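You operate a simulated robot arm through the tools that you are given. There is no shell and no other tool.

You run a simulated robot arm. Do the job below in one go: nothing can be reset, and whatever is moved stays where it is left.

Task
Collapse the silver pole and fold its neck flat.
Fine: both clamps end shut and the orange wing knob tight. Where these are worked on the way, their far stop is far enough and under half their travel is too little: orange wing knob.

Only the result counts: the job must be done as asked and must still hold three seconds after the hand-in. Knocking over, shifting, dropping, spilling or breaking anything else fails it. Flat cloth is picked up by pressing the open fingertips on it (5 to 10 N) and closing them slowly along it; thin cloth reads only 2 to 8 mm in the jaws.

Robot
A 7-joint arm with a two-finger parallel gripper, fixed in place. Base frame: the origin is at the foot of the arm, x ahead of it, y to its left, z up; the work surface is at about z = 0.86. Units: m, rad, N and s.
Its first joint turns from -2.897 to 2.897 rad. Payload 4.4 kg.
The tool frame sits at the grasp point between the pads (the TCP): z along the fingers, y along the line on which they close. The tips reach 0.023 m beyond it. Largest opening 0.094 m; finger width 0.038, thickness 0.01; the body of the gripper, 0.054 by 0.096 m, starts 0.039 m behind the TCP.
Orientation is that of the tool frame in the base frame, as a unit quaternion [x, y, z, w]. With the fingers straight down and closing along the base's y, the tool's x points along the base's -x, its y along +y and its z along -z.

Tools
- The arm moves only by the tool send_rows. Its argument "series" is one flat list of numbers, 7 for each row, row after row: the turn, a rotation vector about the tool's x, y, z in rad, then the shift along the tool's x, y, z in m, then the closure in counts, from 0 (fully open) to 255 (shut). In form: [wx, wy, wz, x, y, z, jaw, wx, wy, wz, x, y, z, jaw, ...]. A call has 1 to 20 rows; each row is the pose to reach, as a shift and turn from the pose commanded when the call began, along the tool's axes at that moment. Each row takes 0.2 s and may step no farther than 0.05 m and 0.15 rad from the row before; otherwise, or with a gripper value out of range, the whole call is refused. A pose out of reach is approached as far as the arm can. The call stops where the force on the tool passes 60 N (or 10 N more than at its start, if that is more) or the arm is blocked; 0.2 s more then pass. Each finger travels about 0.072 m/s and halts on what it meets, pressing with about 41 N; the grip force reading is that of the motor and also rises with nothing between the fingers. The clock runs only during rows and for 0.2 s after the last one: add rows that repeat a pose to give the fingers time. The reply holds the time, the measured pose of the TCP, the force on the tool along the base axes, the opening and the grip force, in the units named above and with some noise, with the torque about the TCP (base axes, N m) and any sound that the robot's microphone picked up.
- Cameras (640 x 400 px; columns grow to the right, rows downward): "scene" is fixed at [0.4004, -0.499, 1.4711]; the picture's right is [0.73, -0.69, 0.00], its down [-0.35, -0.37, -0.86] and it looks along [0.59, 0.62, -0.51] (base axes); focal length 358 px, centre (320, 200). "wrist" rides on the gripper at [0.086, 0.016, -0.074] in the tool frame; the picture's right is [-0.18, 0.98, 0.00], its down [-0.58, -0.11, -0.81] and it looks along [-0.79, -0.15, 0.59] (tool axes); focal length 243 px, centre (320, 200). There is no depth. A picture from a camera that has moved, and an enlarged one, comes with that camera's place and axes in the base frame and with its lens.
- get_image(camera): a new picture of that camera. It takes no simulated time.
- close_up(camera, box): a new picture of the part [left, top, right, bottom] of that camera's present view, enlarged. It takes no simulated time.
- hand_in(): hands the job in; it is judged then, once.

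Places have to be worked out from the pictures, the camera data and where the tool is seen. Open the gripper and draw the arm clear of the work before you hand the job in, unless the task says otherwise.

The tools are called as a command line: name --argument value ..., lists and objects as JSON in quotes. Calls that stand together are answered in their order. send_rows: Moves the arm, as the interface text tells. Its arguments: {"type":"object","properties":{"series":{"type":"array","items":{"type":"number"}}},"required":["series"]} The other tools are called the same way: get_image (camera) takes a picture; close_up (camera, box) takes an enlarged picture of a part of a camera's view; hand_in () hands the job in.

At the start:

```text
clock: 0.0
ee_pos: [0.6341, 0.1145, 1.2801]
tcp_rot: [0.0, 1.0, -0.001, 0.0]
force: [0.1, 1.4, 1.0]
wrist_torque: [-0.02, 0.0, -0.04]
finger_gap: 0.0941
grasp_force: 0.0
```

scene: 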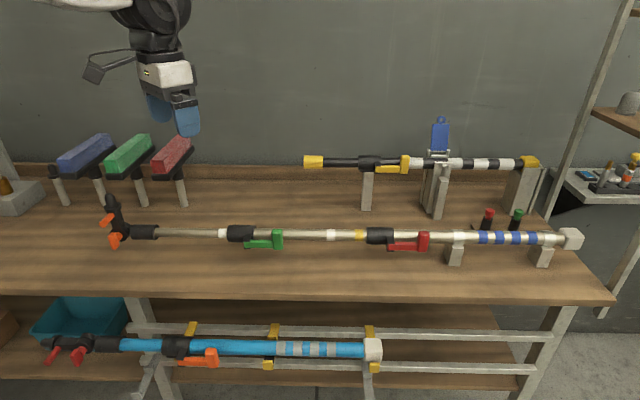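
wrist: 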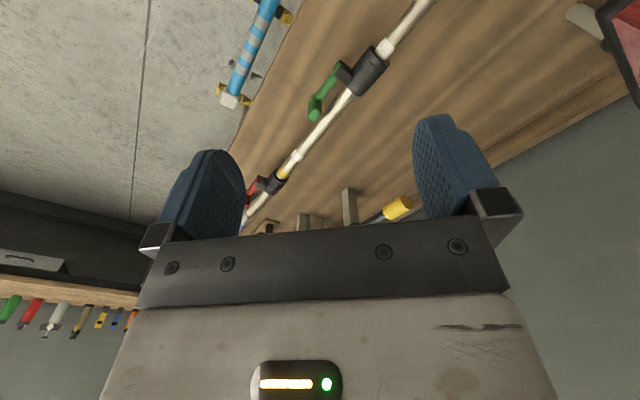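

I'll look closely at the silver pole: the neck with the orange knob at left, the green and red clamps, and the supports at right.

close_up --camera "scene" --box '[80, 180, 240, 280]'

close_up --camera "scene" --box '[200, 190, 360, 290]'

close_up --camera "scene" --box '[330, 190, 490, 290]'

close_up --camera "scene" --box '[440, 190, 600, 290]'

close_up --camera "scene" --box '[300, 110, 540, 260]'

close_up --camera "scene" --box '[30, 310, 400, 400]'

```text
4.00 times, centred on (160, 230) of scene
camera zoom: at [0.4004, -0.499, 1.4711], right [0.73, -0.69, 0.0], down [-0.35, -0.37, -0.86], along [0.59, 0.62, -0.51], focal length 1432 px, centre (960, 80)
```

zoom: 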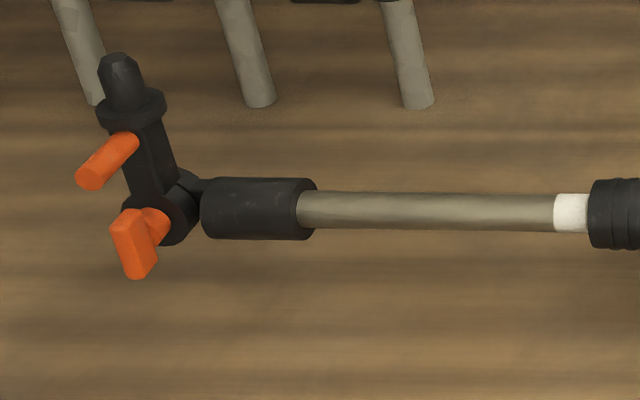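

```text
4.00 times, centred on (280, 240) of scene
camera zoom: at [0.4004, -0.499, 1.4711], right [0.73, -0.69, 0.0], down [-0.35, -0.37, -0.86], along [0.59, 0.62, -0.51], focal length 1432 px, centre (480, 40)
```

zoom: 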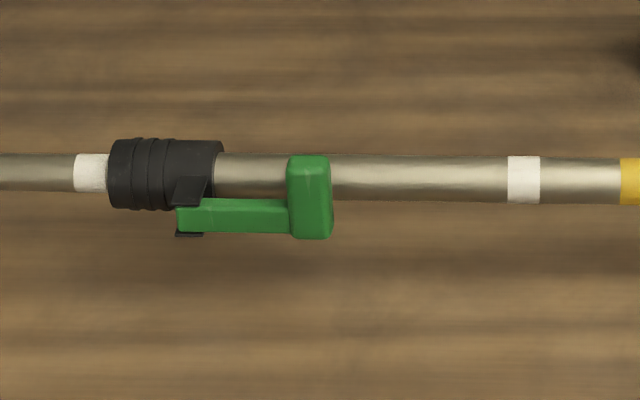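

```text
4.00 times, centred on (410, 240) of scene
camera zoom: at [0.4004, -0.499, 1.4711], right [0.73, -0.69, 0.0], down [-0.35, -0.37, -0.86], along [0.59, 0.62, -0.51], focal length 1432 px, centre (-40, 40)
```

zoom: 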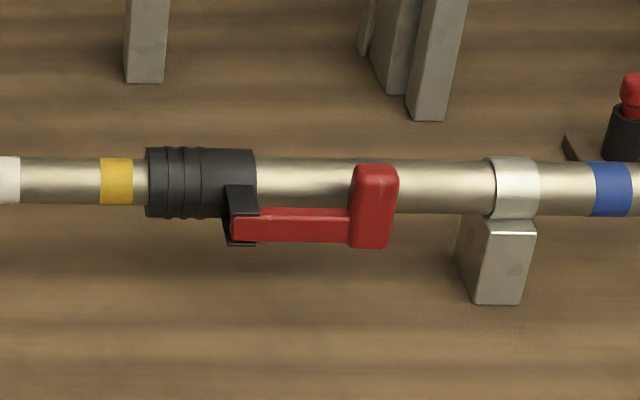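

```text
4.00 times, centred on (520, 240) of scene
camera zoom: at [0.4004, -0.499, 1.4711], right [0.73, -0.69, 0.0], down [-0.35, -0.37, -0.86], along [0.59, 0.62, -0.51], focal length 1432 px, centre (-480, 40)
```

zoom: 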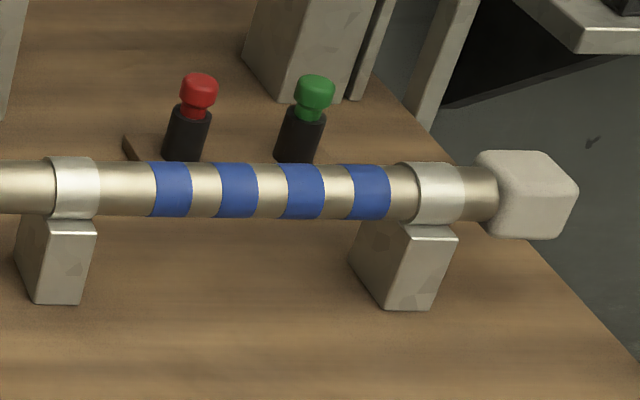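

```text
2.67 times, centred on (420, 185) of scene
camera zoom: at [0.4004, -0.499, 1.4711], right [0.73, -0.69, 0.0], down [-0.35, -0.37, -0.86], along [0.59, 0.62, -0.51], focal length 954 px, centre (53, 240)
```

zoom: 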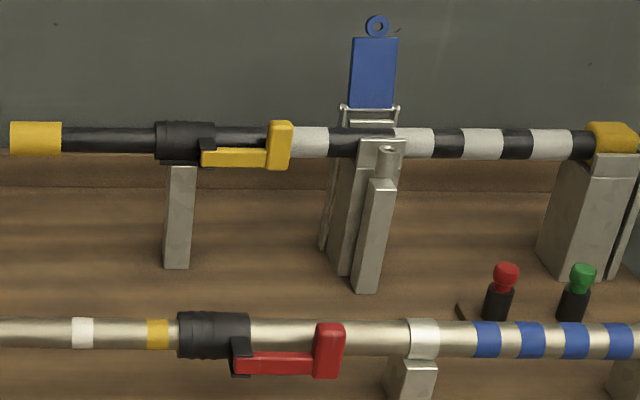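

```text
1.73 times, centred on (215, 355) of scene
camera zoom: at [0.4004, -0.499, 1.4711], right [0.73, -0.69, 0.0], down [-0.35, -0.37, -0.86], along [0.59, 0.62, -0.51], focal length 619 px, centre (502, -68)
```

zoom: 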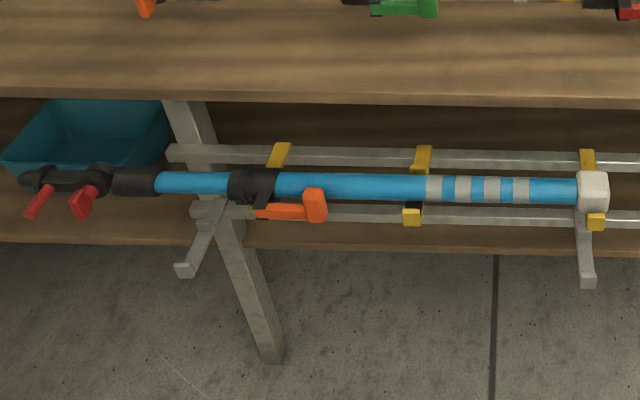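

Working from the pictures, the neck hinge is at about (0.54, 0.39, 0.94). The neck stands vertically and the knob faces the scene camera. The pole runs along about (0.7, -0.7, 0). I'll yaw the tool 45° and move in front of the neck to see the knob with the wrist camera.

send_rows --series '[0, 0, -0.0785, 0.0176, 0.0188, 0.026, 0, 0, 0, -0.157, 0.0352, 0.0376, 0.052, 0, 0, 0, -0.2355, 0.0528, 0.0564, 0.078, 0, 0, 0, -0.314, 0.0704, 0.0752, 0.104, 0, 0, 0, -0.3925, 0.088, 0.094, 0.13, 0, 0, 0, -0.471, 0.1056, 0.1128, 0.156, 0, 0, 0, -0.5495, 0.1232, 0.1316, 0.182, 0, 0, 0, -0.628, 0.1408, 0.1504, 0.208, 0, 0, 0, -0.7065, 0.1584, 0.1692, 0.234, 0, 0, 0, -0.785, 0.176, 0.188, 0.26, 0, 0, 0, -0.785, 0.176, 0.188, 0.26, 0]'

get_image --camera "wrist"

get_image --camera "scene"

```text
clock: 2.4
ee_pos: [0.4559, 0.3029, 1.0203]
tcp_rot: [-0.382, 0.924, 0.0, 0.0]
force: [0.4, 0.4, 0.0]
wrist_torque: [0.0, -0.01, 0.0]
finger_gap: 0.0941
grasp_force: 0.1
```

```text
taken
camera wrist: at [0.3847, 0.2542, 1.0949], right [-0.57, 0.82, 0.0], down [0.49, 0.33, 0.81], along [0.67, 0.46, -0.59], focal length 243 px, centre (320, 200)
```

wrist: 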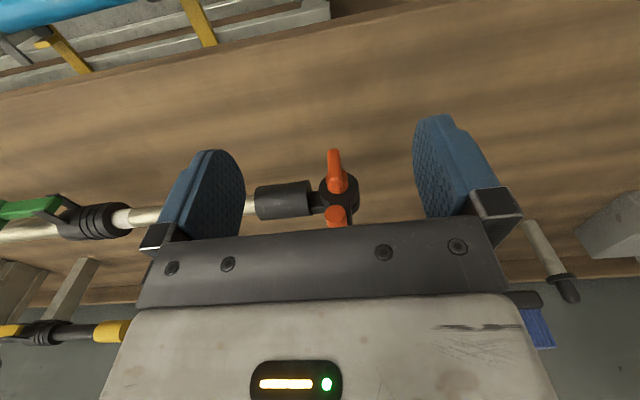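

```text
taken
```

scene: 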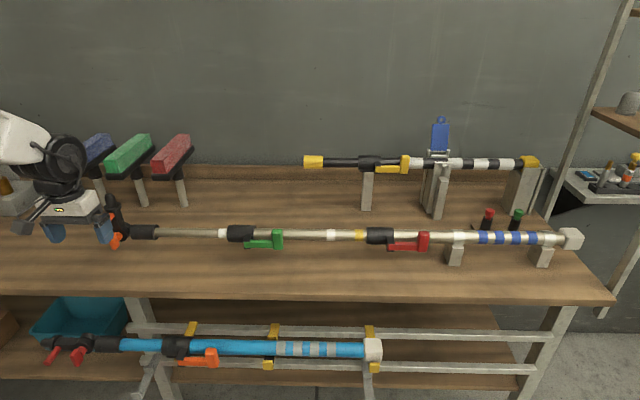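

The hinge, wing knob and neck are in view between the fingers. I'll zoom in to read the wing's orientation.

close_up --camera "wrist" --box '[240, 130, 400, 230]'

close_up --camera "scene" --box '[90, 190, 170, 250]'

```text
4.00 times, centred on (320, 180) of wrist
camera zoom: at [0.3847, 0.2542, 1.0949], right [-0.57, 0.82, 0.0], down [0.49, 0.33, 0.81], along [0.67, 0.46, -0.59], focal length 970 px, centre (320, 280)
```

zoom: 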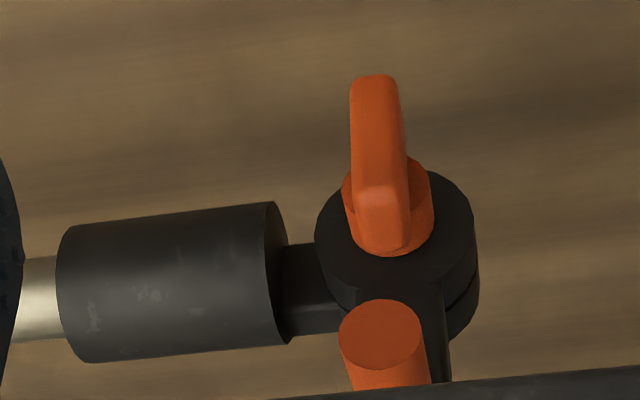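

```text
6.67 times, centred on (130, 220) of scene
camera zoom: at [0.4004, -0.499, 1.4711], right [0.73, -0.69, 0.0], down [-0.35, -0.37, -0.86], along [0.59, 0.62, -0.51], focal length 2386 px, centre (1587, 67)
```

zoom: 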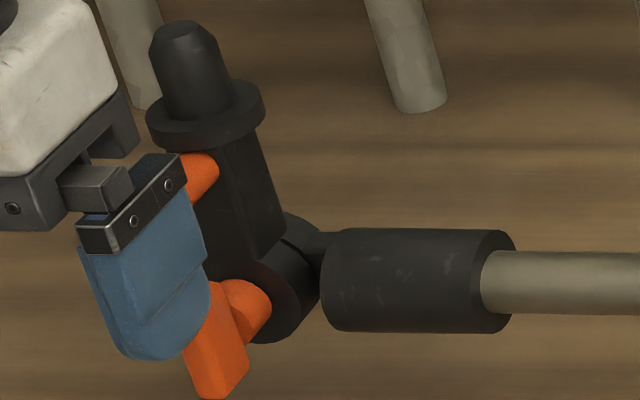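

Triangulating both views puts the wing bar vertical, centred near (0.51, 0.36, 0.945), about 5 cm long and 1 cm thick. Its axis points toward the arm, and the fixed peg above it ends at about z = 0.995. I'll back off a little and pitch the tool about 75° so it points at the knob.

send_rows --series '[0, -0.131, 0, 0.004, 0, 0.006, 0, 0, -0.262, 0, 0.008, 0, 0.012, 0, 0, -0.393, 0, 0.012, 0, 0.018, 0, 0, -0.524, 0, 0.016, 0, 0.024, 0, 0, -0.655, 0, 0.02, 0, 0.03, 0, 0, -0.786, 0, 0.024, 0, 0.036, 0, 0, -0.917, 0, 0.028, 0, 0.042, 0, 0, -1.048, 0, 0.032, 0, 0.048, 0, 0, -1.179, 0, 0.036, 0, 0.054, 0, 0, -1.309, 0, 0.0365, 0, 0.06, 0, 0, -1.309, 0, 0.0365, 0, 0.06, 0]'

get_image --camera "wrist"

get_image --camera "scene"

```text
clock: 3.9
ee_pos: [0.4434, 0.2845, 0.879]
tcp_rot: [-0.351, 0.883, 0.14, 0.28]
force: [-128.5, -114.2, 105.7]
wrist_torque: [-4.68, -2.6, -8.47]
finger_gap: 0.0882
grasp_force: 0.0
stopped in row 7: the force on the tool passed its limit at 326 N (the readings are from after the stop); the commanded pose is now the measured one
```

```text
taken
camera wrist: at [0.3513, 0.2167, 0.8875], right [-0.57, 0.8, 0.16], down [0.1, -0.12, 0.99], along [0.81, 0.58, -0.01], focal length 243 px, centre (320, 200)
```

wrist: 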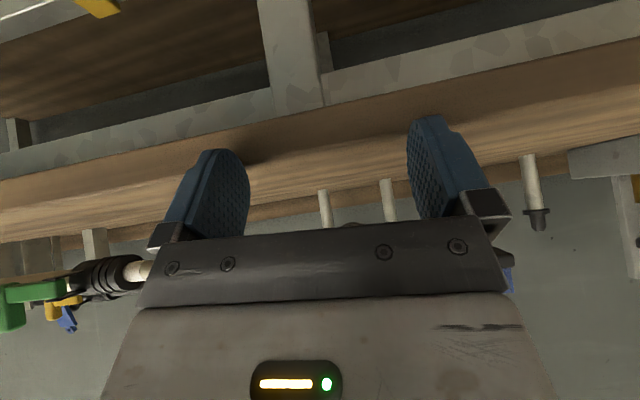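

```text
taken
```

scene: 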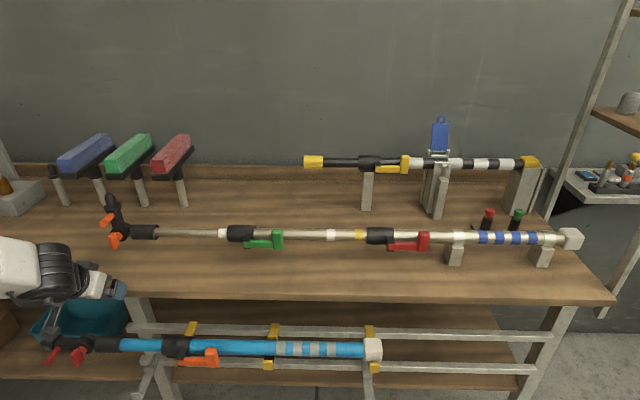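

That pitch was out of reach this close in: the arm sagged and the fingertips caught the table edge. No object looks moved. I'll back straight off from the edge, then rise.

send_rows --series '[0, 0, 0, 0.018, 0, -0.026, 0, 0, 0, 0, 0.0365, 0, -0.0517, 0, 0, 0, 0, 0.0088, 0.002, -0.089, 0, 0, 0, 0, -0.019, 0.005, -0.127, 0, 0, 0, 0, -0.0465, 0.007, -0.1645, 0, 0, 0, 0, -0.0465, 0.007, -0.1645, 0]'

get_image --camera "scene"

get_image --camera "wrist"

```text
clock: 5.3
ee_pos: [0.4042, 0.2426, 1.0385]
tcp_rot: [-0.351, 0.883, 0.138, 0.278]
force: [-0.6, -0.5, -0.2]
wrist_torque: [0.02, 0.0, 0.02]
finger_gap: 0.0943
grasp_force: 0.0
```

```text
taken
```

scene: 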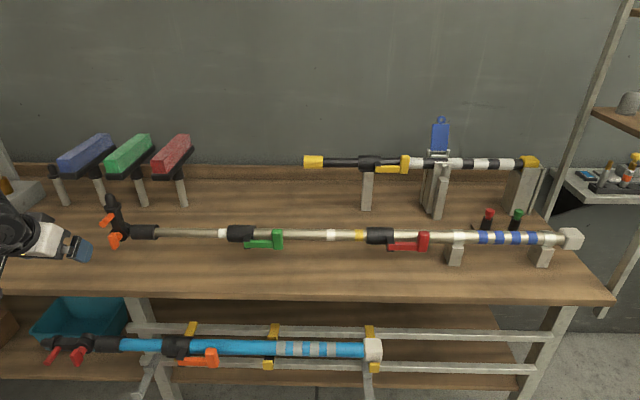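

```text
taken
camera wrist: at [0.3125, 0.1746, 1.0482], right [-0.58, 0.8, 0.16], down [0.11, -0.12, 0.99], along [0.81, 0.59, -0.02], focal length 243 px, centre (320, 200)
```

wrist: 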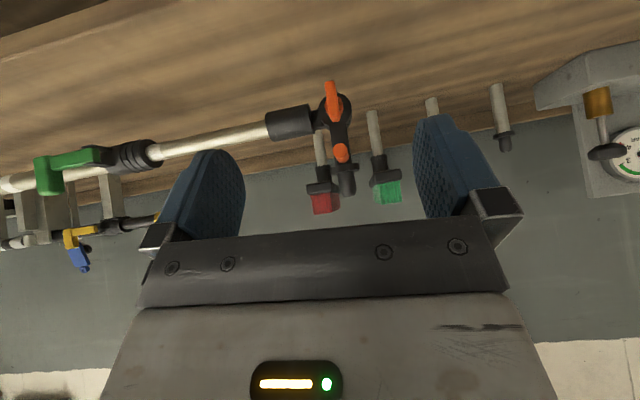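

I'm clear now, and the new wrist view shows the neck and the green lever well. I'll zoom in on those, then test in free air how far the tool can pitch here.

close_up --camera "wrist" --box '[280, 60, 400, 220]'

close_up --camera "wrist" --box '[0, 120, 160, 220]'

send_rows --series '[0, 0, 0, -0.018, 0.0015, -0.024, 0, 0, -0.1, 0, -0.0356, 0.003, -0.0484, 0, 0, -0.2, 0, -0.0356, 0.003, -0.0484, 0, 0, -0.3, 0, -0.0356, 0.003, -0.0484, 0, 0, -0.3, 0, -0.0356, 0.003, -0.0484, 0]'

```text
2.50 times, centred on (340, 140) of wrist
camera zoom: at [0.3125, 0.1746, 1.0482], right [-0.58, 0.8, 0.16], down [0.11, -0.12, 0.99], along [0.81, 0.59, -0.02], focal length 606 px, centre (270, 350)
```

zoom: 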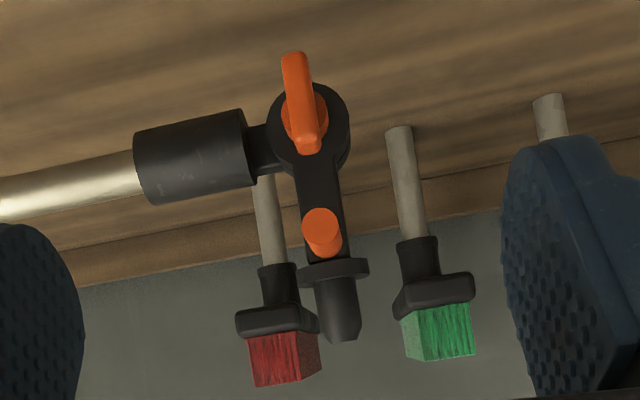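

```text
4.00 times, centred on (80, 170) of wrist
camera zoom: at [0.3125, 0.1746, 1.0482], right [-0.58, 0.8, 0.16], down [0.11, -0.12, 0.99], along [0.81, 0.59, -0.02], focal length 970 px, centre (1280, 320)
```

zoom: 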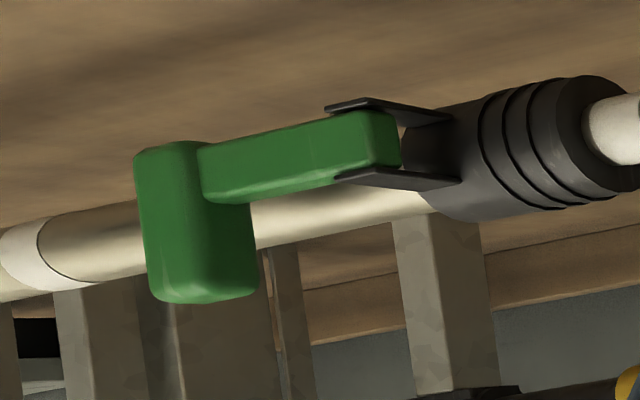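

```text
clock: 6.5
ee_pos: [0.4024, 0.2445, 1.0975]
tcp_rot: [-0.327, 0.831, 0.191, 0.407]
force: [-1.3, 0.3, -0.5]
wrist_torque: [0.02, 0.01, -0.02]
finger_gap: 0.0941
grasp_force: 0.1
```

The pitch now reads about 53° and tracked well at this height. I'll continue pitching to find the limit.

send_rows --series '[0, -0.1, 0, 0, 0, 0, 0, 0, -0.2, 0, 0, 0, 0, 0, 0, -0.3, 0, 0, 0, 0, 0, 0, -0.4, 0, 0, 0, 0, 0, 0, -0.4, 0, 0, 0, 0, 0]'

get_image --camera "scene"

```text
clock: 7.7
ee_pos: [0.4034, 0.2437, 1.0974]
tcp_rot: [-0.284, 0.733, 0.253, 0.563]
force: [1.0, 0.7, -1.2]
wrist_torque: [-0.01, 0.01, 0.0]
finger_gap: 0.094
grasp_force: 0.1
```

```text
taken
```

scene: 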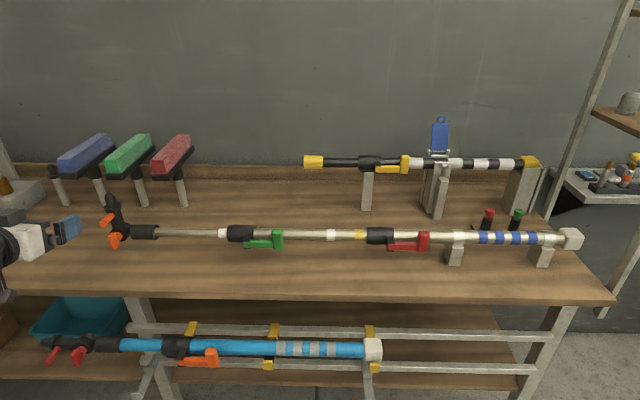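

Pitch is now about 76° and tracking holds in this configuration. I'll lower to knob height (z ≈ 0.945), still about 10 cm in front of it, with the pitch trimmed to 70° and the small roll levelled.

send_rows --series '[0, 0.025, -0.013, 0.0345, -0.0007, 0.0186, 0, 0, 0.05, -0.026, 0.069, -0.0013, 0.0372, 0, 0, 0.075, -0.04, 0.1036, -0.002, 0.0558, 0, 0, 0.1, -0.053, 0.1382, -0.0026, 0.0744, 0, 0, 0.1, -0.053, 0.1382, -0.0026, 0.0744, 0]'

get_image --camera "wrist"

get_image --camera "scene"

```text
clock: 8.9
ee_pos: [0.4297, 0.2763, 0.9441]
tcp_rot: [-0.315, 0.753, 0.222, 0.533]
force: [-0.2, -0.2, -0.7]
wrist_torque: [-0.03, 0.01, -0.02]
finger_gap: 0.0941
grasp_force: 0.1
```

```text
taken
camera wrist: at [0.3494, 0.2167, 0.8877], right [-0.66, 0.74, 0.17], down [-0.32, -0.48, 0.82], along [0.68, 0.48, 0.55], focal length 243 px, centre (320, 200)
```

wrist: 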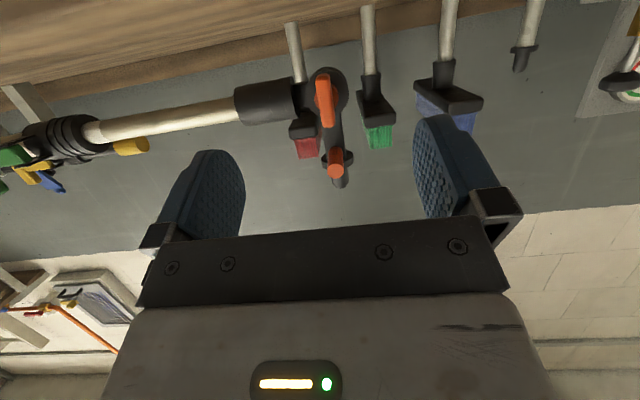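

```text
taken
```

scene: 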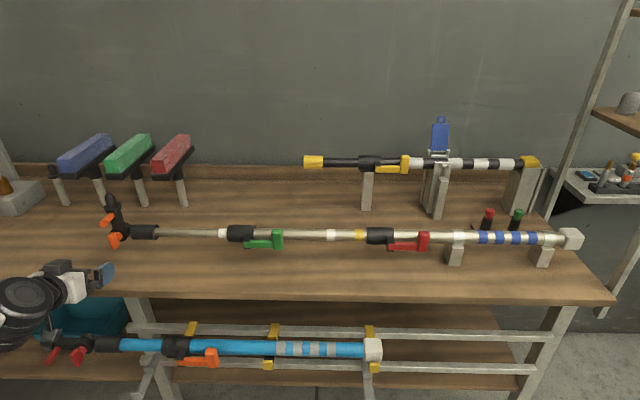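

The tool is now level with the knob and roll is corrected. I'll zoom in to refine the blade's position before advancing.

close_up --camera "wrist" --box '[280, 50, 380, 200]'

close_up --camera "scene" --box '[80, 180, 180, 300]'

```text
2.67 times, centred on (330, 125) of wrist
camera zoom: at [0.3494, 0.2167, 0.8877], right [-0.66, 0.74, 0.17], down [-0.32, -0.48, 0.82], along [0.68, 0.48, 0.55], focal length 647 px, centre (293, 400)
```

zoom: 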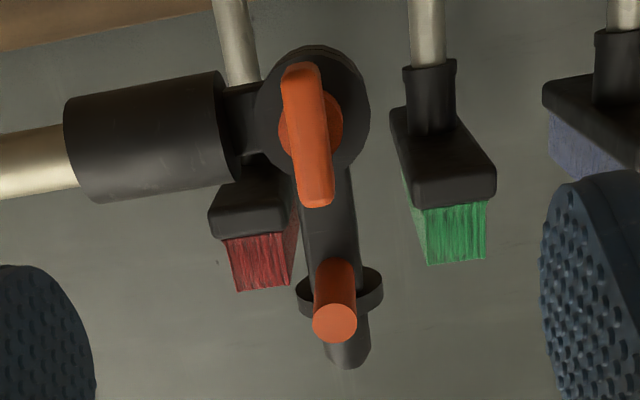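

```text
3.33 times, centred on (130, 240) of scene
camera zoom: at [0.4004, -0.499, 1.4711], right [0.73, -0.69, 0.0], down [-0.35, -0.37, -0.86], along [0.59, 0.62, -0.51], focal length 1193 px, centre (953, 67)
```

zoom: 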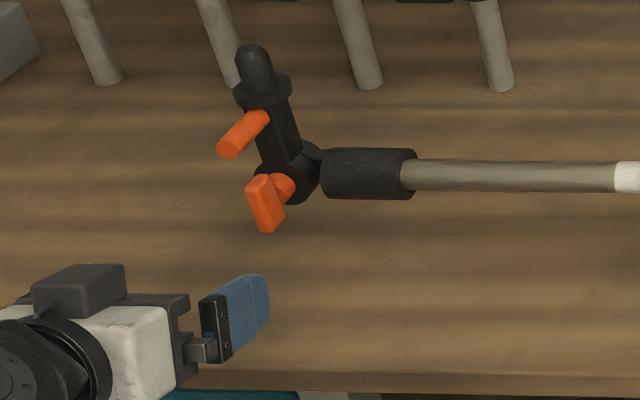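

The bar is symmetric about the hub, at about p ≈ 0.108 along the pole, z ≈ 0.937, with its front face about 0.61–0.615 along the approach direction. I'll narrow the jaws to about 4 cm and advance so the tips straddle the bar.

send_rows --series '[0, 0, 0, -0.0068, 0.0001, 0.0238, 150, 0, 0, 0, -0.0136, 0.0002, 0.0476, 150, 0, 0, 0, -0.0136, 0.0002, 0.0476, 150, 0, 0, 0, -0.0136, 0.0002, 0.0476, 150, 0, 0, 0, -0.0204, 0.0003, 0.0713, 150, 0, 0, 0, -0.0272, 0.0004, 0.0951, 150, 0, 0, 0, -0.0272, 0.0004, 0.0951, 150]'

get_image --camera "wrist"

close_up --camera "scene" --box '[80, 180, 180, 300]'

```text
clock: 10.5
ee_pos: [0.4971, 0.346, 0.9398]
tcp_rot: [-0.314, 0.753, 0.222, 0.533]
force: [-0.6, 0.1, 0.1]
wrist_torque: [0.02, 0.01, 0.0]
finger_gap: 0.0388
grasp_force: 0.1
```

```text
taken
camera wrist: at [0.4167, 0.2886, 0.8821], right [-0.66, 0.74, 0.17], down [-0.32, -0.48, 0.82], along [0.68, 0.48, 0.55], focal length 243 px, centre (320, 200)
```

wrist: 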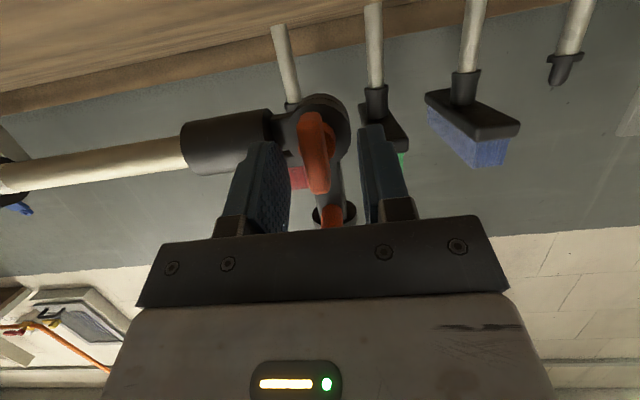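

```text
3.33 times, centred on (130, 240) of scene
camera zoom: at [0.4004, -0.499, 1.4711], right [0.73, -0.69, 0.0], down [-0.35, -0.37, -0.86], along [0.59, 0.62, -0.51], focal length 1193 px, centre (953, 67)
```

zoom: 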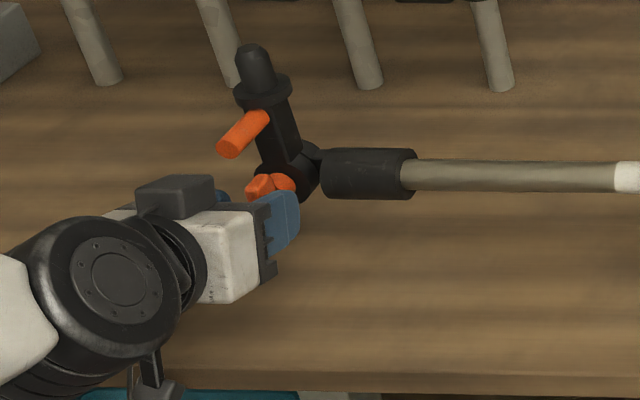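

The bar sits centrally between the fingertips. I'll close on it.

send_rows --series '[0, 0, 0, 0, 0, 0, 190, 0, 0, 0, 0, 0, 0, 220, 0, 0, 0, 0, 0, 0, 240, 0, 0, 0, 0, 0, 0, 255, 0, 0, 0, 0, 0, 0, 255]'

get_image --camera "wrist"

```text
clock: 11.7
ee_pos: [0.4972, 0.3461, 0.9396]
tcp_rot: [-0.314, 0.753, 0.222, 0.534]
force: [3.4, 2.9, -0.1]
wrist_torque: [0.1, -0.09, -0.07]
finger_gap: 0.0118
grasp_force: 45.3
```

```text
taken
camera wrist: at [0.4166, 0.2884, 0.8821], right [-0.66, 0.74, 0.17], down [-0.32, -0.48, 0.82], along [0.68, 0.48, 0.55], focal length 243 px, centre (320, 200)
```

wrist: 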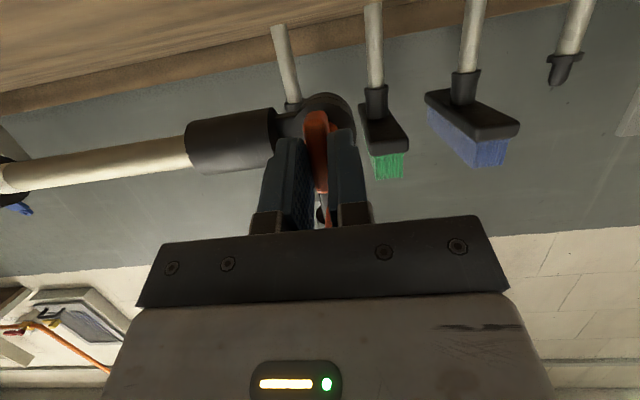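

Gripped, with 11.8 mm between the pads. I'll try a counter-clockwise twist about the knob axis, as seen from the front, by 0.3 rad and watch the torque.

send_rows --series '[0.0333, 0.0006, -0.0943, 0, 0, 0, 255, 0.0665, 0.0012, -0.1885, 0, 0, 0, 255, 0.0998, 0.0018, -0.2828, 0, 0, 0, 255]'

close_up --camera "wrist" --box '[200, 60, 420, 240]'

```text
clock: 12.5
ee_pos: [0.4997, 0.3336, 0.9421]
tcp_rot: [-0.387, 0.719, 0.126, 0.563]
force: [8.1, 9.0, -0.5]
wrist_torque: [-0.19, 0.17, -0.22]
finger_gap: 0.0119
grasp_force: 45.3
out of reach, approached as far as the arm can: row 3
stopped in row 3: the force on the tool passed its limit at 86 N (the readings are from after the stop); the commanded pose is now the measured one
```

```text
2.22 times, centred on (310, 150) of wrist
camera zoom: at [0.4309, 0.2641, 0.8838], right [-0.68, 0.73, -0.08], down [-0.46, -0.33, 0.83], along [0.58, 0.6, 0.56], focal length 539 px, centre (342, 311)
```

zoom: 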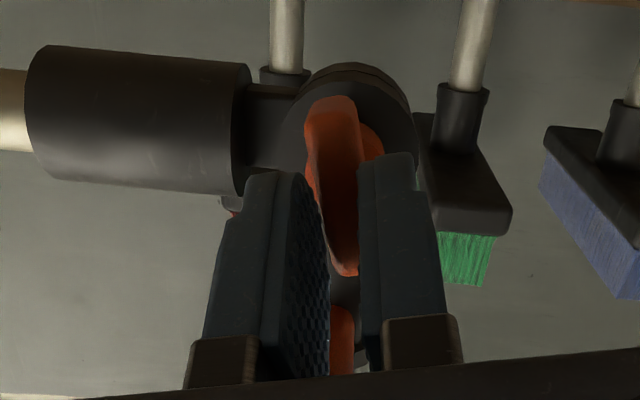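

The arm reached its limit after about 0.26 rad and drifted roughly 1 cm. I'll check from the scene camera whether the wing turned and whether the pole is undisturbed.

close_up --camera "scene" --box '[80, 180, 180, 300]'

get_image --camera "scene"

```text
3.33 times, centred on (130, 240) of scene
camera zoom: at [0.4004, -0.499, 1.4711], right [0.73, -0.69, 0.0], down [-0.35, -0.37, -0.86], along [0.59, 0.62, -0.51], focal length 1193 px, centre (953, 67)
```

zoom: 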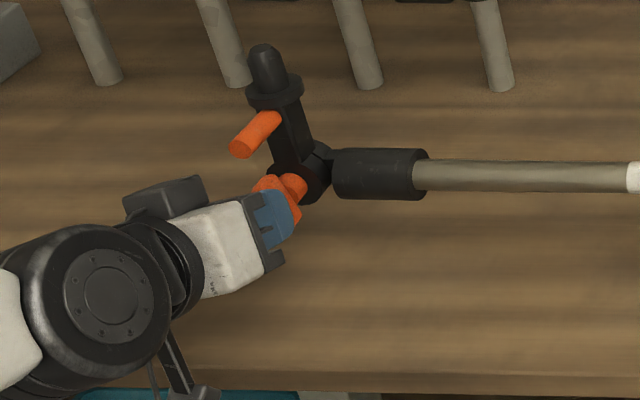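

```text
taken
```

scene: 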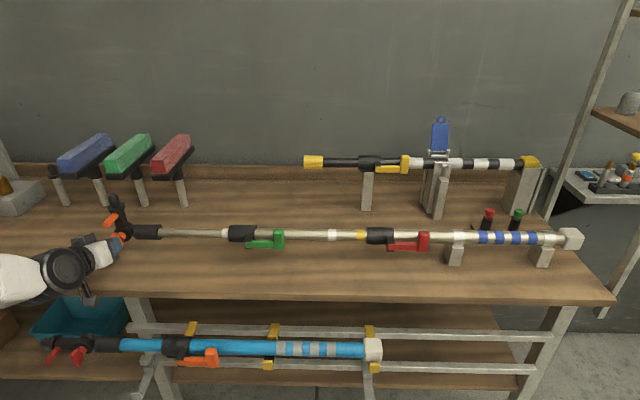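

The wing appears to have turned a little, and the thin section slid about 1 cm under the side load, which is in the direction it has to go anyway. I'll release, back off, and roll the gripper the other way by 180°, which leaves a full half-turn of travel for loosening.

send_rows --series '[0, 0, 0, 0, 0, 0, 150, 0, 0, 0, 0, 0, 0, 150, 0, 0, 0, 0, 0, -0.03, 150, 0, 0, 0, 0, 0, -0.06, 150, 0, 0, 0, 0, 0, -0.09, 150, 0, 0, 0, 0, 0, -0.09, 150]'

get_image --camera "wrist"

close_up --camera "scene" --box '[80, 180, 180, 300]'

```text
clock: 13.9
ee_pos: [0.4365, 0.2784, 0.9729]
tcp_rot: [-0.387, 0.719, 0.126, 0.563]
force: [-0.7, 0.0, -0.7]
wrist_torque: [0.0, 0.0, -0.02]
finger_gap: 0.0387
grasp_force: 0.0
```

```text
taken
camera wrist: at [0.3673, 0.2088, 0.9152], right [-0.68, 0.73, -0.08], down [-0.46, -0.33, 0.83], along [0.58, 0.6, 0.56], focal length 243 px, centre (320, 200)
```

wrist: 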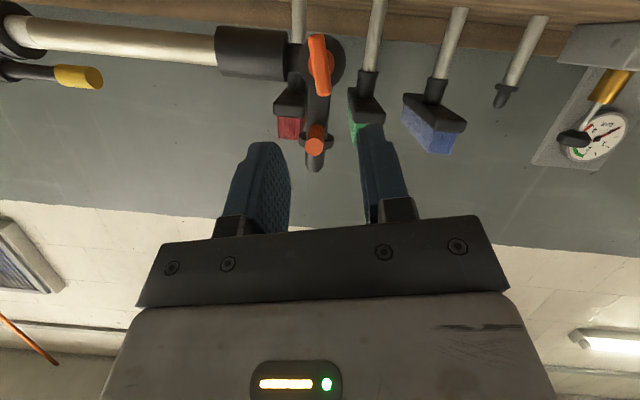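

```text
3.33 times, centred on (130, 240) of scene
camera zoom: at [0.4004, -0.499, 1.4711], right [0.73, -0.69, 0.0], down [-0.35, -0.37, -0.86], along [0.59, 0.62, -0.51], focal length 1193 px, centre (953, 67)
```

zoom: 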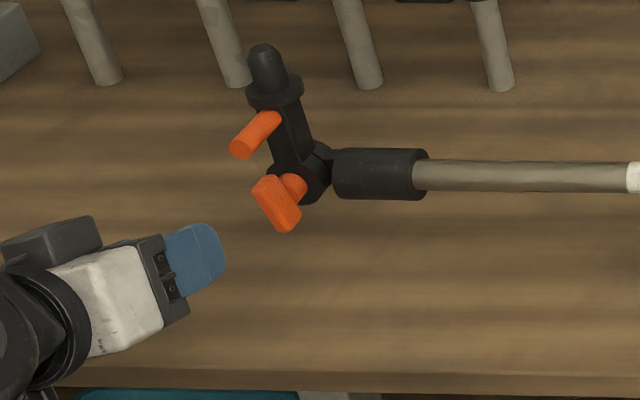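

The wing visibly turned about 20° counter-clockwise with little resistance, so that direction loosens it. Next I'll roll the tool clockwise in free space.

send_rows --series '[0, 0, 0.15, 0, 0, 0, 150, 0, 0, 0.3, 0, 0, 0, 150, 0, 0, 0.45, 0, 0, 0, 150, 0, 0, 0.6, 0, 0, 0, 150, 0, 0, 0.75, 0, 0, 0, 150, 0, 0, 0.9, 0, 0, 0, 150, 0, 0, 1.05, 0, 0, 0, 150, 0, 0, 1.2, 0, 0, 0, 150, 0, 0, 1.35, 0, 0, 0, 150, 0, 0, 1.5, 0, 0, 0, 150, 0, 0, 1.5, 0, 0, 0, 150]'

```text
clock: 16.3
ee_pos: [0.4366, 0.2784, 0.9725]
tcp_rot: [0.207, 0.79, 0.476, 0.325]
force: [-0.3, 0.1, 0.1]
wrist_torque: [0.0, -0.01, 0.01]
finger_gap: 0.0388
grasp_force: 0.1
```

It tracks exactly, so I'll continue the roll to about 180°.

send_rows --series '[0, 0, 0.15, 0, 0, 0, 150, 0, 0, 0.3, 0, 0, 0, 150, 0, 0, 0.45, 0, 0, 0, 150, 0, 0, 0.6, 0, 0, 0, 150, 0, 0, 0.75, 0, 0, 0, 150, 0, 0, 0.9, 0, 0, 0, 150, 0, 0, 1.05, 0, 0, 0, 150, 0, 0, 1.2, 0, 0, 0, 150, 0, 0, 1.35, 0, 0, 0, 150, 0, 0, 1.5, 0, 0, 0, 150, 0, 0, 1.62, 0, 0, 0, 150, 0, 0, 1.62, 0, 0, 0, 150]'

get_image --camera "wrist"

get_image --camera "scene"

```text
clock: 18.9
ee_pos: [0.4357, 0.278, 0.9729]
tcp_rot: [0.715, 0.397, 0.563, -0.122]
force: [0.4, 0.1, 0.6]
wrist_torque: [-0.02, 0.03, 0.0]
finger_gap: 0.0386
grasp_force: 0.0
```

```text
taken
camera wrist: at [0.3996, 0.2596, 1.0792], right [0.68, -0.73, 0.1], down [-0.68, -0.68, -0.28], along [0.28, 0.12, -0.95], focal length 243 px, centre (320, 200)
```

wrist: 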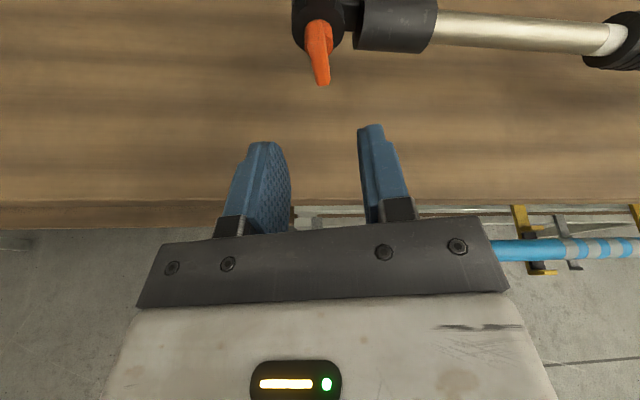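

```text
taken
```

scene: 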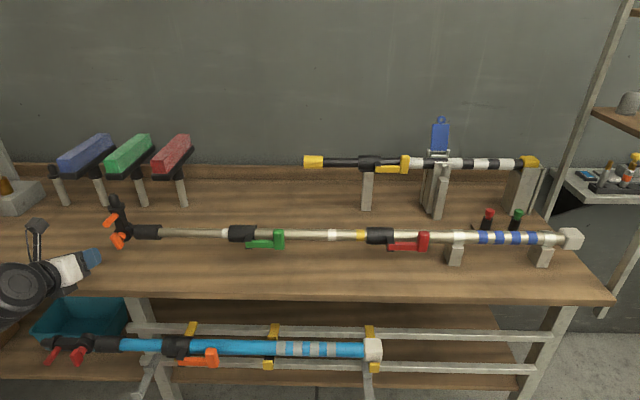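

The roll is done and the camera is now on top. The knob is almost exactly 10 cm ahead along the tool axis with matching roll, so I'll advance straight on.

send_rows --series '[0, 0, 0, -0.0003, -0.0003, 0.025, 150, 0, 0, 0, -0.0006, -0.0005, 0.05, 150, 0, 0, 0, -0.0009, -0.0008, 0.075, 150, 0, 0, 0, -0.0012, -0.001, 0.1, 150, 0, 0, 0, -0.0012, -0.001, 0.1, 150]'

close_up --camera "wrist" --box '[200, 60, 440, 240]'

close_up --camera "scene" --box '[80, 180, 180, 300]'

```text
clock: 20.1
ee_pos: [0.5057, 0.3429, 0.9372]
tcp_rot: [0.715, 0.396, 0.564, -0.119]
force: [-0.3, 0.1, 0.6]
wrist_torque: [-0.01, -0.02, 0.01]
finger_gap: 0.0386
grasp_force: 0.1
```

```text
2.22 times, centred on (320, 150) of wrist
camera zoom: at [0.469, 0.3241, 1.0432], right [0.68, -0.73, 0.1], down [-0.68, -0.68, -0.28], along [0.28, 0.12, -0.95], focal length 539 px, centre (320, 311)
```

zoom: 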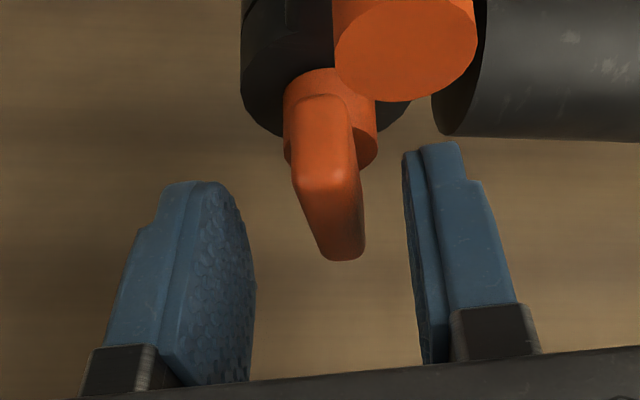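

```text
3.33 times, centred on (130, 240) of scene
camera zoom: at [0.4004, -0.499, 1.4711], right [0.73, -0.69, 0.0], down [-0.35, -0.37, -0.86], along [0.59, 0.62, -0.51], focal length 1193 px, centre (953, 67)
```

zoom: 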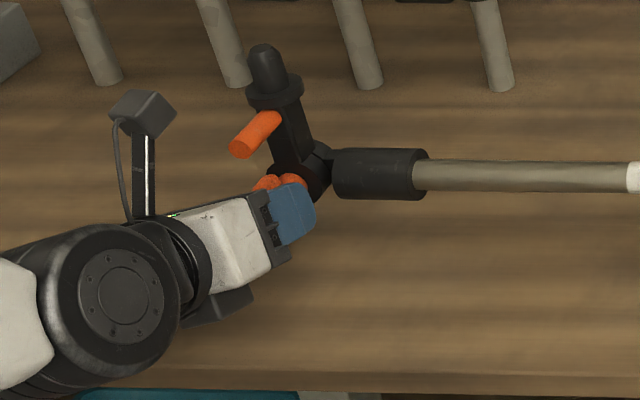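

The bar is centred between the pads. I'll close on it, then twist counter-clockwise 0.6 rad about the knob axis.

send_rows --series '[0, 0, 0, 0, 0, 0, 190, 0, 0, 0, 0, 0, 0, 220, 0, 0, 0, 0, 0, 0, 240, 0, 0, 0, 0, 0, 0, 255, 0, 0, 0, 0, 0, 0, 255]'

send_rows --series '[-0.0341, -0.003, -0.0938, 0, 0, 0, 255, -0.0682, -0.006, -0.1876, 0, 0, 0, 255, -0.1023, -0.009, -0.2814, 0, 0, 0, 255, -0.1364, -0.012, -0.3752, 0, 0, 0, 255, -0.1705, -0.015, -0.469, 0, 0, 0, 255, -0.2046, -0.018, -0.5628, 0, 0, 0, 255]'

close_up --camera "wrist" --box '[200, 60, 440, 240]'

close_up --camera "scene" --box '[80, 180, 180, 300]'

```text
clock: 21.3
ee_pos: [0.5062, 0.343, 0.9378]
tcp_rot: [0.714, 0.396, 0.564, -0.121]
force: [2.8, 2.5, 11.6]
wrist_torque: [0.46, -0.44, -0.61]
finger_gap: 0.0118
grasp_force: 45.0
```

```text
clock: 22.0
ee_pos: [0.513, 0.3268, 0.9356]
tcp_rot: [0.675, 0.453, 0.581, -0.037]
force: [7.9, 9.5, -2.2]
wrist_torque: [0.11, -0.09, -0.48]
finger_gap: 0.0118
grasp_force: 45.1
out of reach, approached as far as the arm can: row 2, 3
stopped in row 3: the force on the tool passed its limit at 78 N (the readings are from after the stop); the commanded pose is now the measured one
```

```text
2.22 times, centred on (320, 150) of wrist
camera zoom: at [0.4608, 0.3243, 1.0377], right [0.66, -0.68, 0.32], down [-0.63, -0.73, -0.27], along [0.42, -0.02, -0.91], focal length 539 px, centre (320, 311)
```

zoom: 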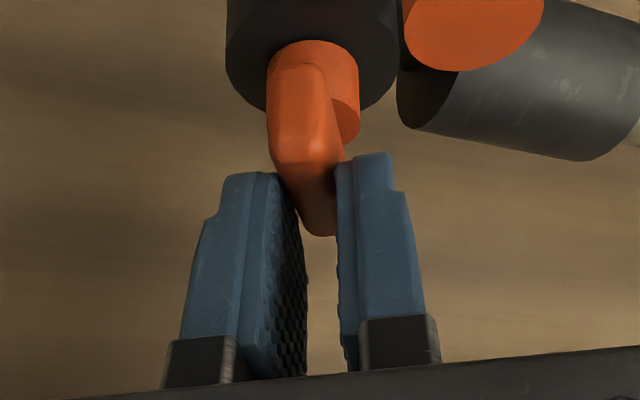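

```text
3.33 times, centred on (130, 240) of scene
camera zoom: at [0.4004, -0.499, 1.4711], right [0.73, -0.69, 0.0], down [-0.35, -0.37, -0.86], along [0.59, 0.62, -0.51], focal length 1193 px, centre (953, 67)
```

zoom: 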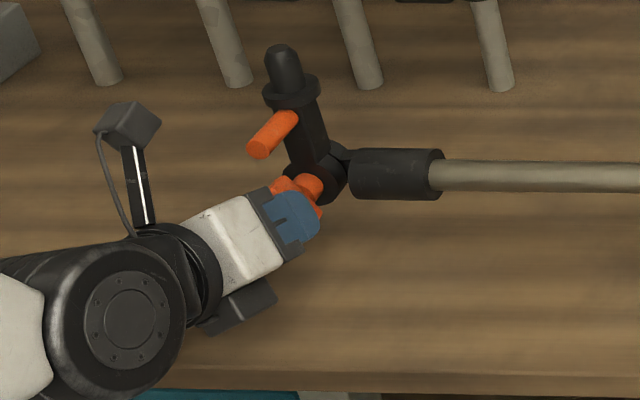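

The limit is on tool direction, not roll: rotating about the knob axis pushes the pitch beyond reach. I'll roll about the tool's own axis instead, which keeps its direction constant and leaves only a small misalignment, in small steps.

send_rows --series '[0, 0, -0.1, 0, 0, 0, 255, 0, 0, -0.2, 0, 0, 0, 255, 0, 0, -0.3, 0, 0, 0, 255, 0, 0, -0.4, 0, 0, 0, 255]'

close_up --camera "wrist" --box '[200, 60, 440, 240]'

close_up --camera "scene" --box '[80, 180, 180, 300]'

```text
clock: 23.0
ee_pos: [0.5126, 0.3265, 0.9379]
tcp_rot: [0.571, 0.578, 0.577, 0.081]
force: [-5.4, -6.3, 10.5]
wrist_torque: [0.13, -0.11, -0.84]
finger_gap: 0.0131
grasp_force: 45.2
```

```text
2.22 times, centred on (320, 150) of wrist
camera zoom: at [0.4381, 0.3445, 1.0222], right [0.62, -0.45, 0.64], down [-0.47, -0.87, -0.15], along [0.63, -0.21, -0.75], focal length 539 px, centre (320, 311)
```

zoom: 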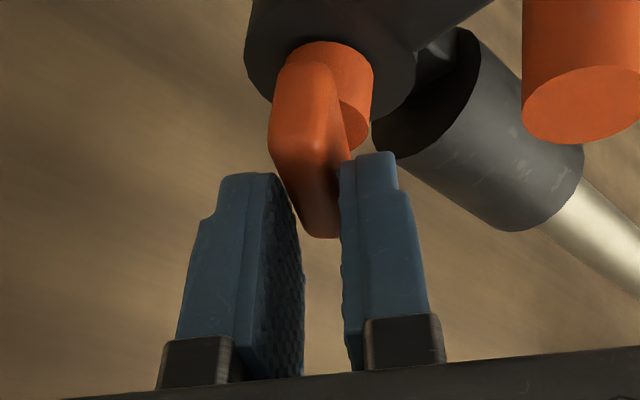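

```text
3.33 times, centred on (130, 240) of scene
camera zoom: at [0.4004, -0.499, 1.4711], right [0.73, -0.69, 0.0], down [-0.35, -0.37, -0.86], along [0.59, 0.62, -0.51], focal length 1193 px, centre (953, 67)
```

zoom: 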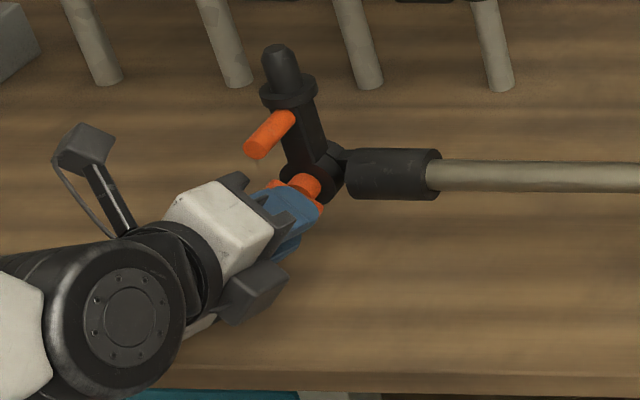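

This works, and the knob follows the tool smoothly. I'll keep rolling.

send_rows --series '[0, 0, -0.1, 0, 0, 0, 255, 0, 0, -0.2, 0, 0, 0, 255, 0, 0, -0.3, 0, 0, 0, 255, 0, 0, -0.4, 0, 0, 0, 255, 0, 0, -0.5, 0, 0, 0, 255]'

close_up --camera "wrist" --box '[200, 60, 440, 240]'

close_up --camera "scene" --box '[80, 180, 180, 300]'

```text
clock: 24.2
ee_pos: [0.5131, 0.327, 0.9402]
tcp_rot: [0.409, 0.701, 0.541, 0.222]
force: [7.2, 6.1, 58.7]
wrist_torque: [1.3, -0.76, -1.14]
finger_gap: 0.0143
grasp_force: 45.1
```

```text
2.22 times, centred on (320, 150) of wrist
camera zoom: at [0.4147, 0.3565, 0.9896], right [0.43, -0.07, 0.9], down [-0.31, -0.95, 0.07], along [0.85, -0.31, -0.43], focal length 539 px, centre (320, 311)
```

zoom: 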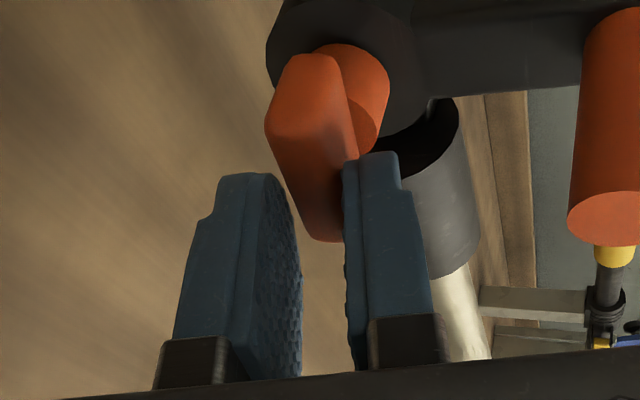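

```text
3.33 times, centred on (130, 240) of scene
camera zoom: at [0.4004, -0.499, 1.4711], right [0.73, -0.69, 0.0], down [-0.35, -0.37, -0.86], along [0.59, 0.62, -0.51], focal length 1193 px, centre (953, 67)
```

zoom: 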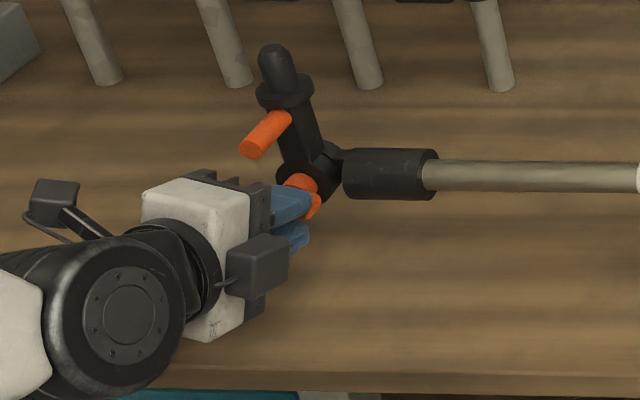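

The knob has turned roughly 75–80° so far. The 58 N upward reaction means the tips sit slightly low now that the bar is nearly horizontal, so I'll raise the grip 6 mm to relieve it and then re-check.

send_rows --series '[0, 0, 0, 0.0004, 0.0028, -0.001, 255, 0, 0, 0, 0.0008, 0.0056, -0.0019, 255, 0, 0, 0, 0.0008, 0.0056, -0.0019, 255]'

```text
clock: 25.0
ee_pos: [0.5122, 0.3268, 0.9402]
tcp_rot: [0.412, 0.702, 0.538, 0.219]
force: [15.4, 15.8, 25.6]
wrist_torque: [0.8, -0.61, -0.17]
finger_gap: 0.0138
grasp_force: 44.8
```

Force has dropped to about 25 N. I'll raise slightly more and keep rolling in small steps.

send_rows --series '[0, 0, 0, 0.0005, 0.004, -0.0013, 255, 0, 0, -0.08, 0.0005, 0.004, -0.0013, 255, 0, 0, -0.16, 0.0005, 0.004, -0.0013, 255, 0, 0, -0.24, 0.0005, 0.004, -0.0013, 255, 0, 0, -0.24, 0.0005, 0.004, -0.0013, 255]'

close_up --camera "wrist" --box '[200, 60, 440, 240]'

close_up --camera "scene" --box '[80, 180, 180, 300]'

```text
clock: 26.2
ee_pos: [0.5131, 0.3268, 0.9435]
tcp_rot: [0.325, 0.747, 0.507, 0.282]
force: [-13.4, -15.6, -30.2]
wrist_torque: [-0.51, 0.26, 0.57]
finger_gap: 0.0133
grasp_force: 45.3
```

```text
2.22 times, centred on (320, 150) of wrist
camera zoom: at [0.4058, 0.3554, 0.9741], right [0.31, 0.13, 0.94], down [-0.26, -0.94, 0.21], along [0.91, -0.31, -0.26], focal length 539 px, centre (320, 311)
```

zoom: 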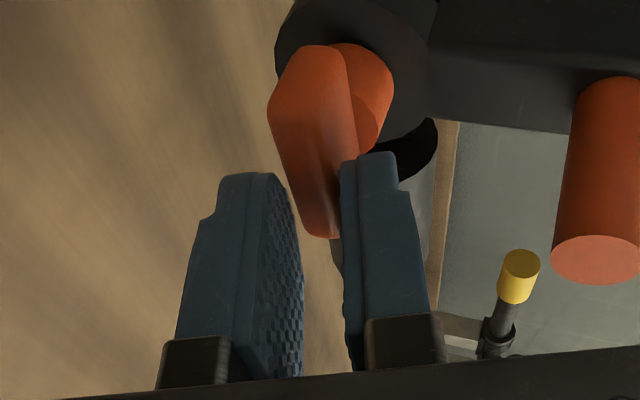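

```text
3.33 times, centred on (130, 240) of scene
camera zoom: at [0.4004, -0.499, 1.4711], right [0.73, -0.69, 0.0], down [-0.35, -0.37, -0.86], along [0.59, 0.62, -0.51], focal length 1193 px, centre (953, 67)
```

zoom: 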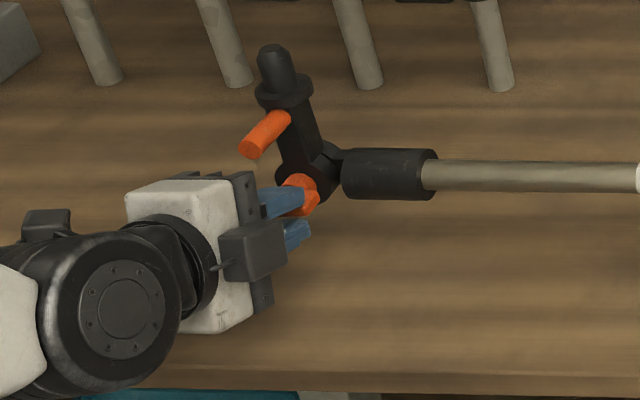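

The knob is around 90° and still turning freely with no stop felt. I'll continue, lowering 2–3 mm to balance the vertical force.

send_rows --series '[0, 0, -0.1, 0.0003, -0.0028, 0.001, 255, 0, 0, -0.2, 0.0003, -0.0028, 0.001, 255, 0, 0, -0.3, 0.0003, -0.0028, 0.001, 255, 0, 0, -0.4, 0.0003, -0.0028, 0.001, 255, 0, 0, -0.4, 0.0003, -0.0028, 0.001, 255]'

close_up --camera "wrist" --box '[200, 60, 440, 240]'

close_up --camera "scene" --box '[80, 180, 180, 300]'

```text
clock: 27.4
ee_pos: [0.5135, 0.3264, 0.947]
tcp_rot: [0.168, 0.793, 0.445, 0.38]
force: [-18.3, -19.8, 15.4]
wrist_torque: [0.46, -0.39, -0.45]
finger_gap: 0.0135
grasp_force: 45.2
```

```text
2.22 times, centred on (320, 150) of wrist
camera zoom: at [0.4005, 0.3457, 0.9435], right [0.05, 0.43, 0.9], down [-0.22, -0.88, 0.43], along [0.97, -0.22, 0.05], focal length 539 px, centre (320, 311)
```

zoom: 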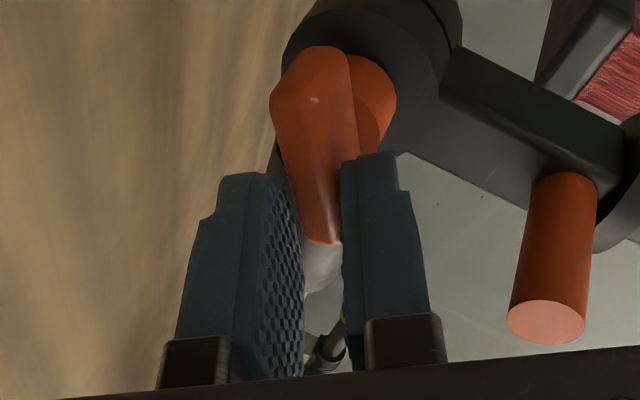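

```text
3.33 times, centred on (130, 240) of scene
camera zoom: at [0.4004, -0.499, 1.4711], right [0.73, -0.69, 0.0], down [-0.35, -0.37, -0.86], along [0.59, 0.62, -0.51], focal length 1193 px, centre (953, 67)
```

zoom: 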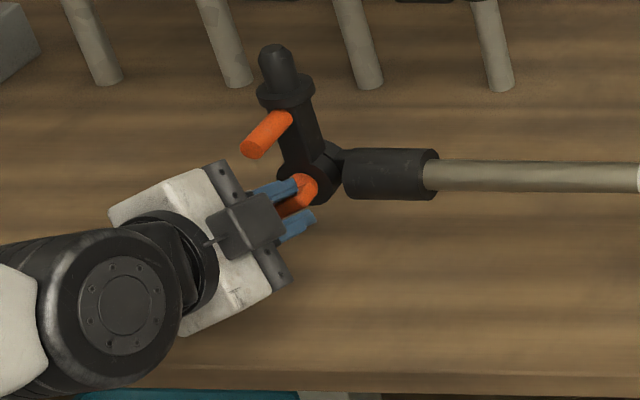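

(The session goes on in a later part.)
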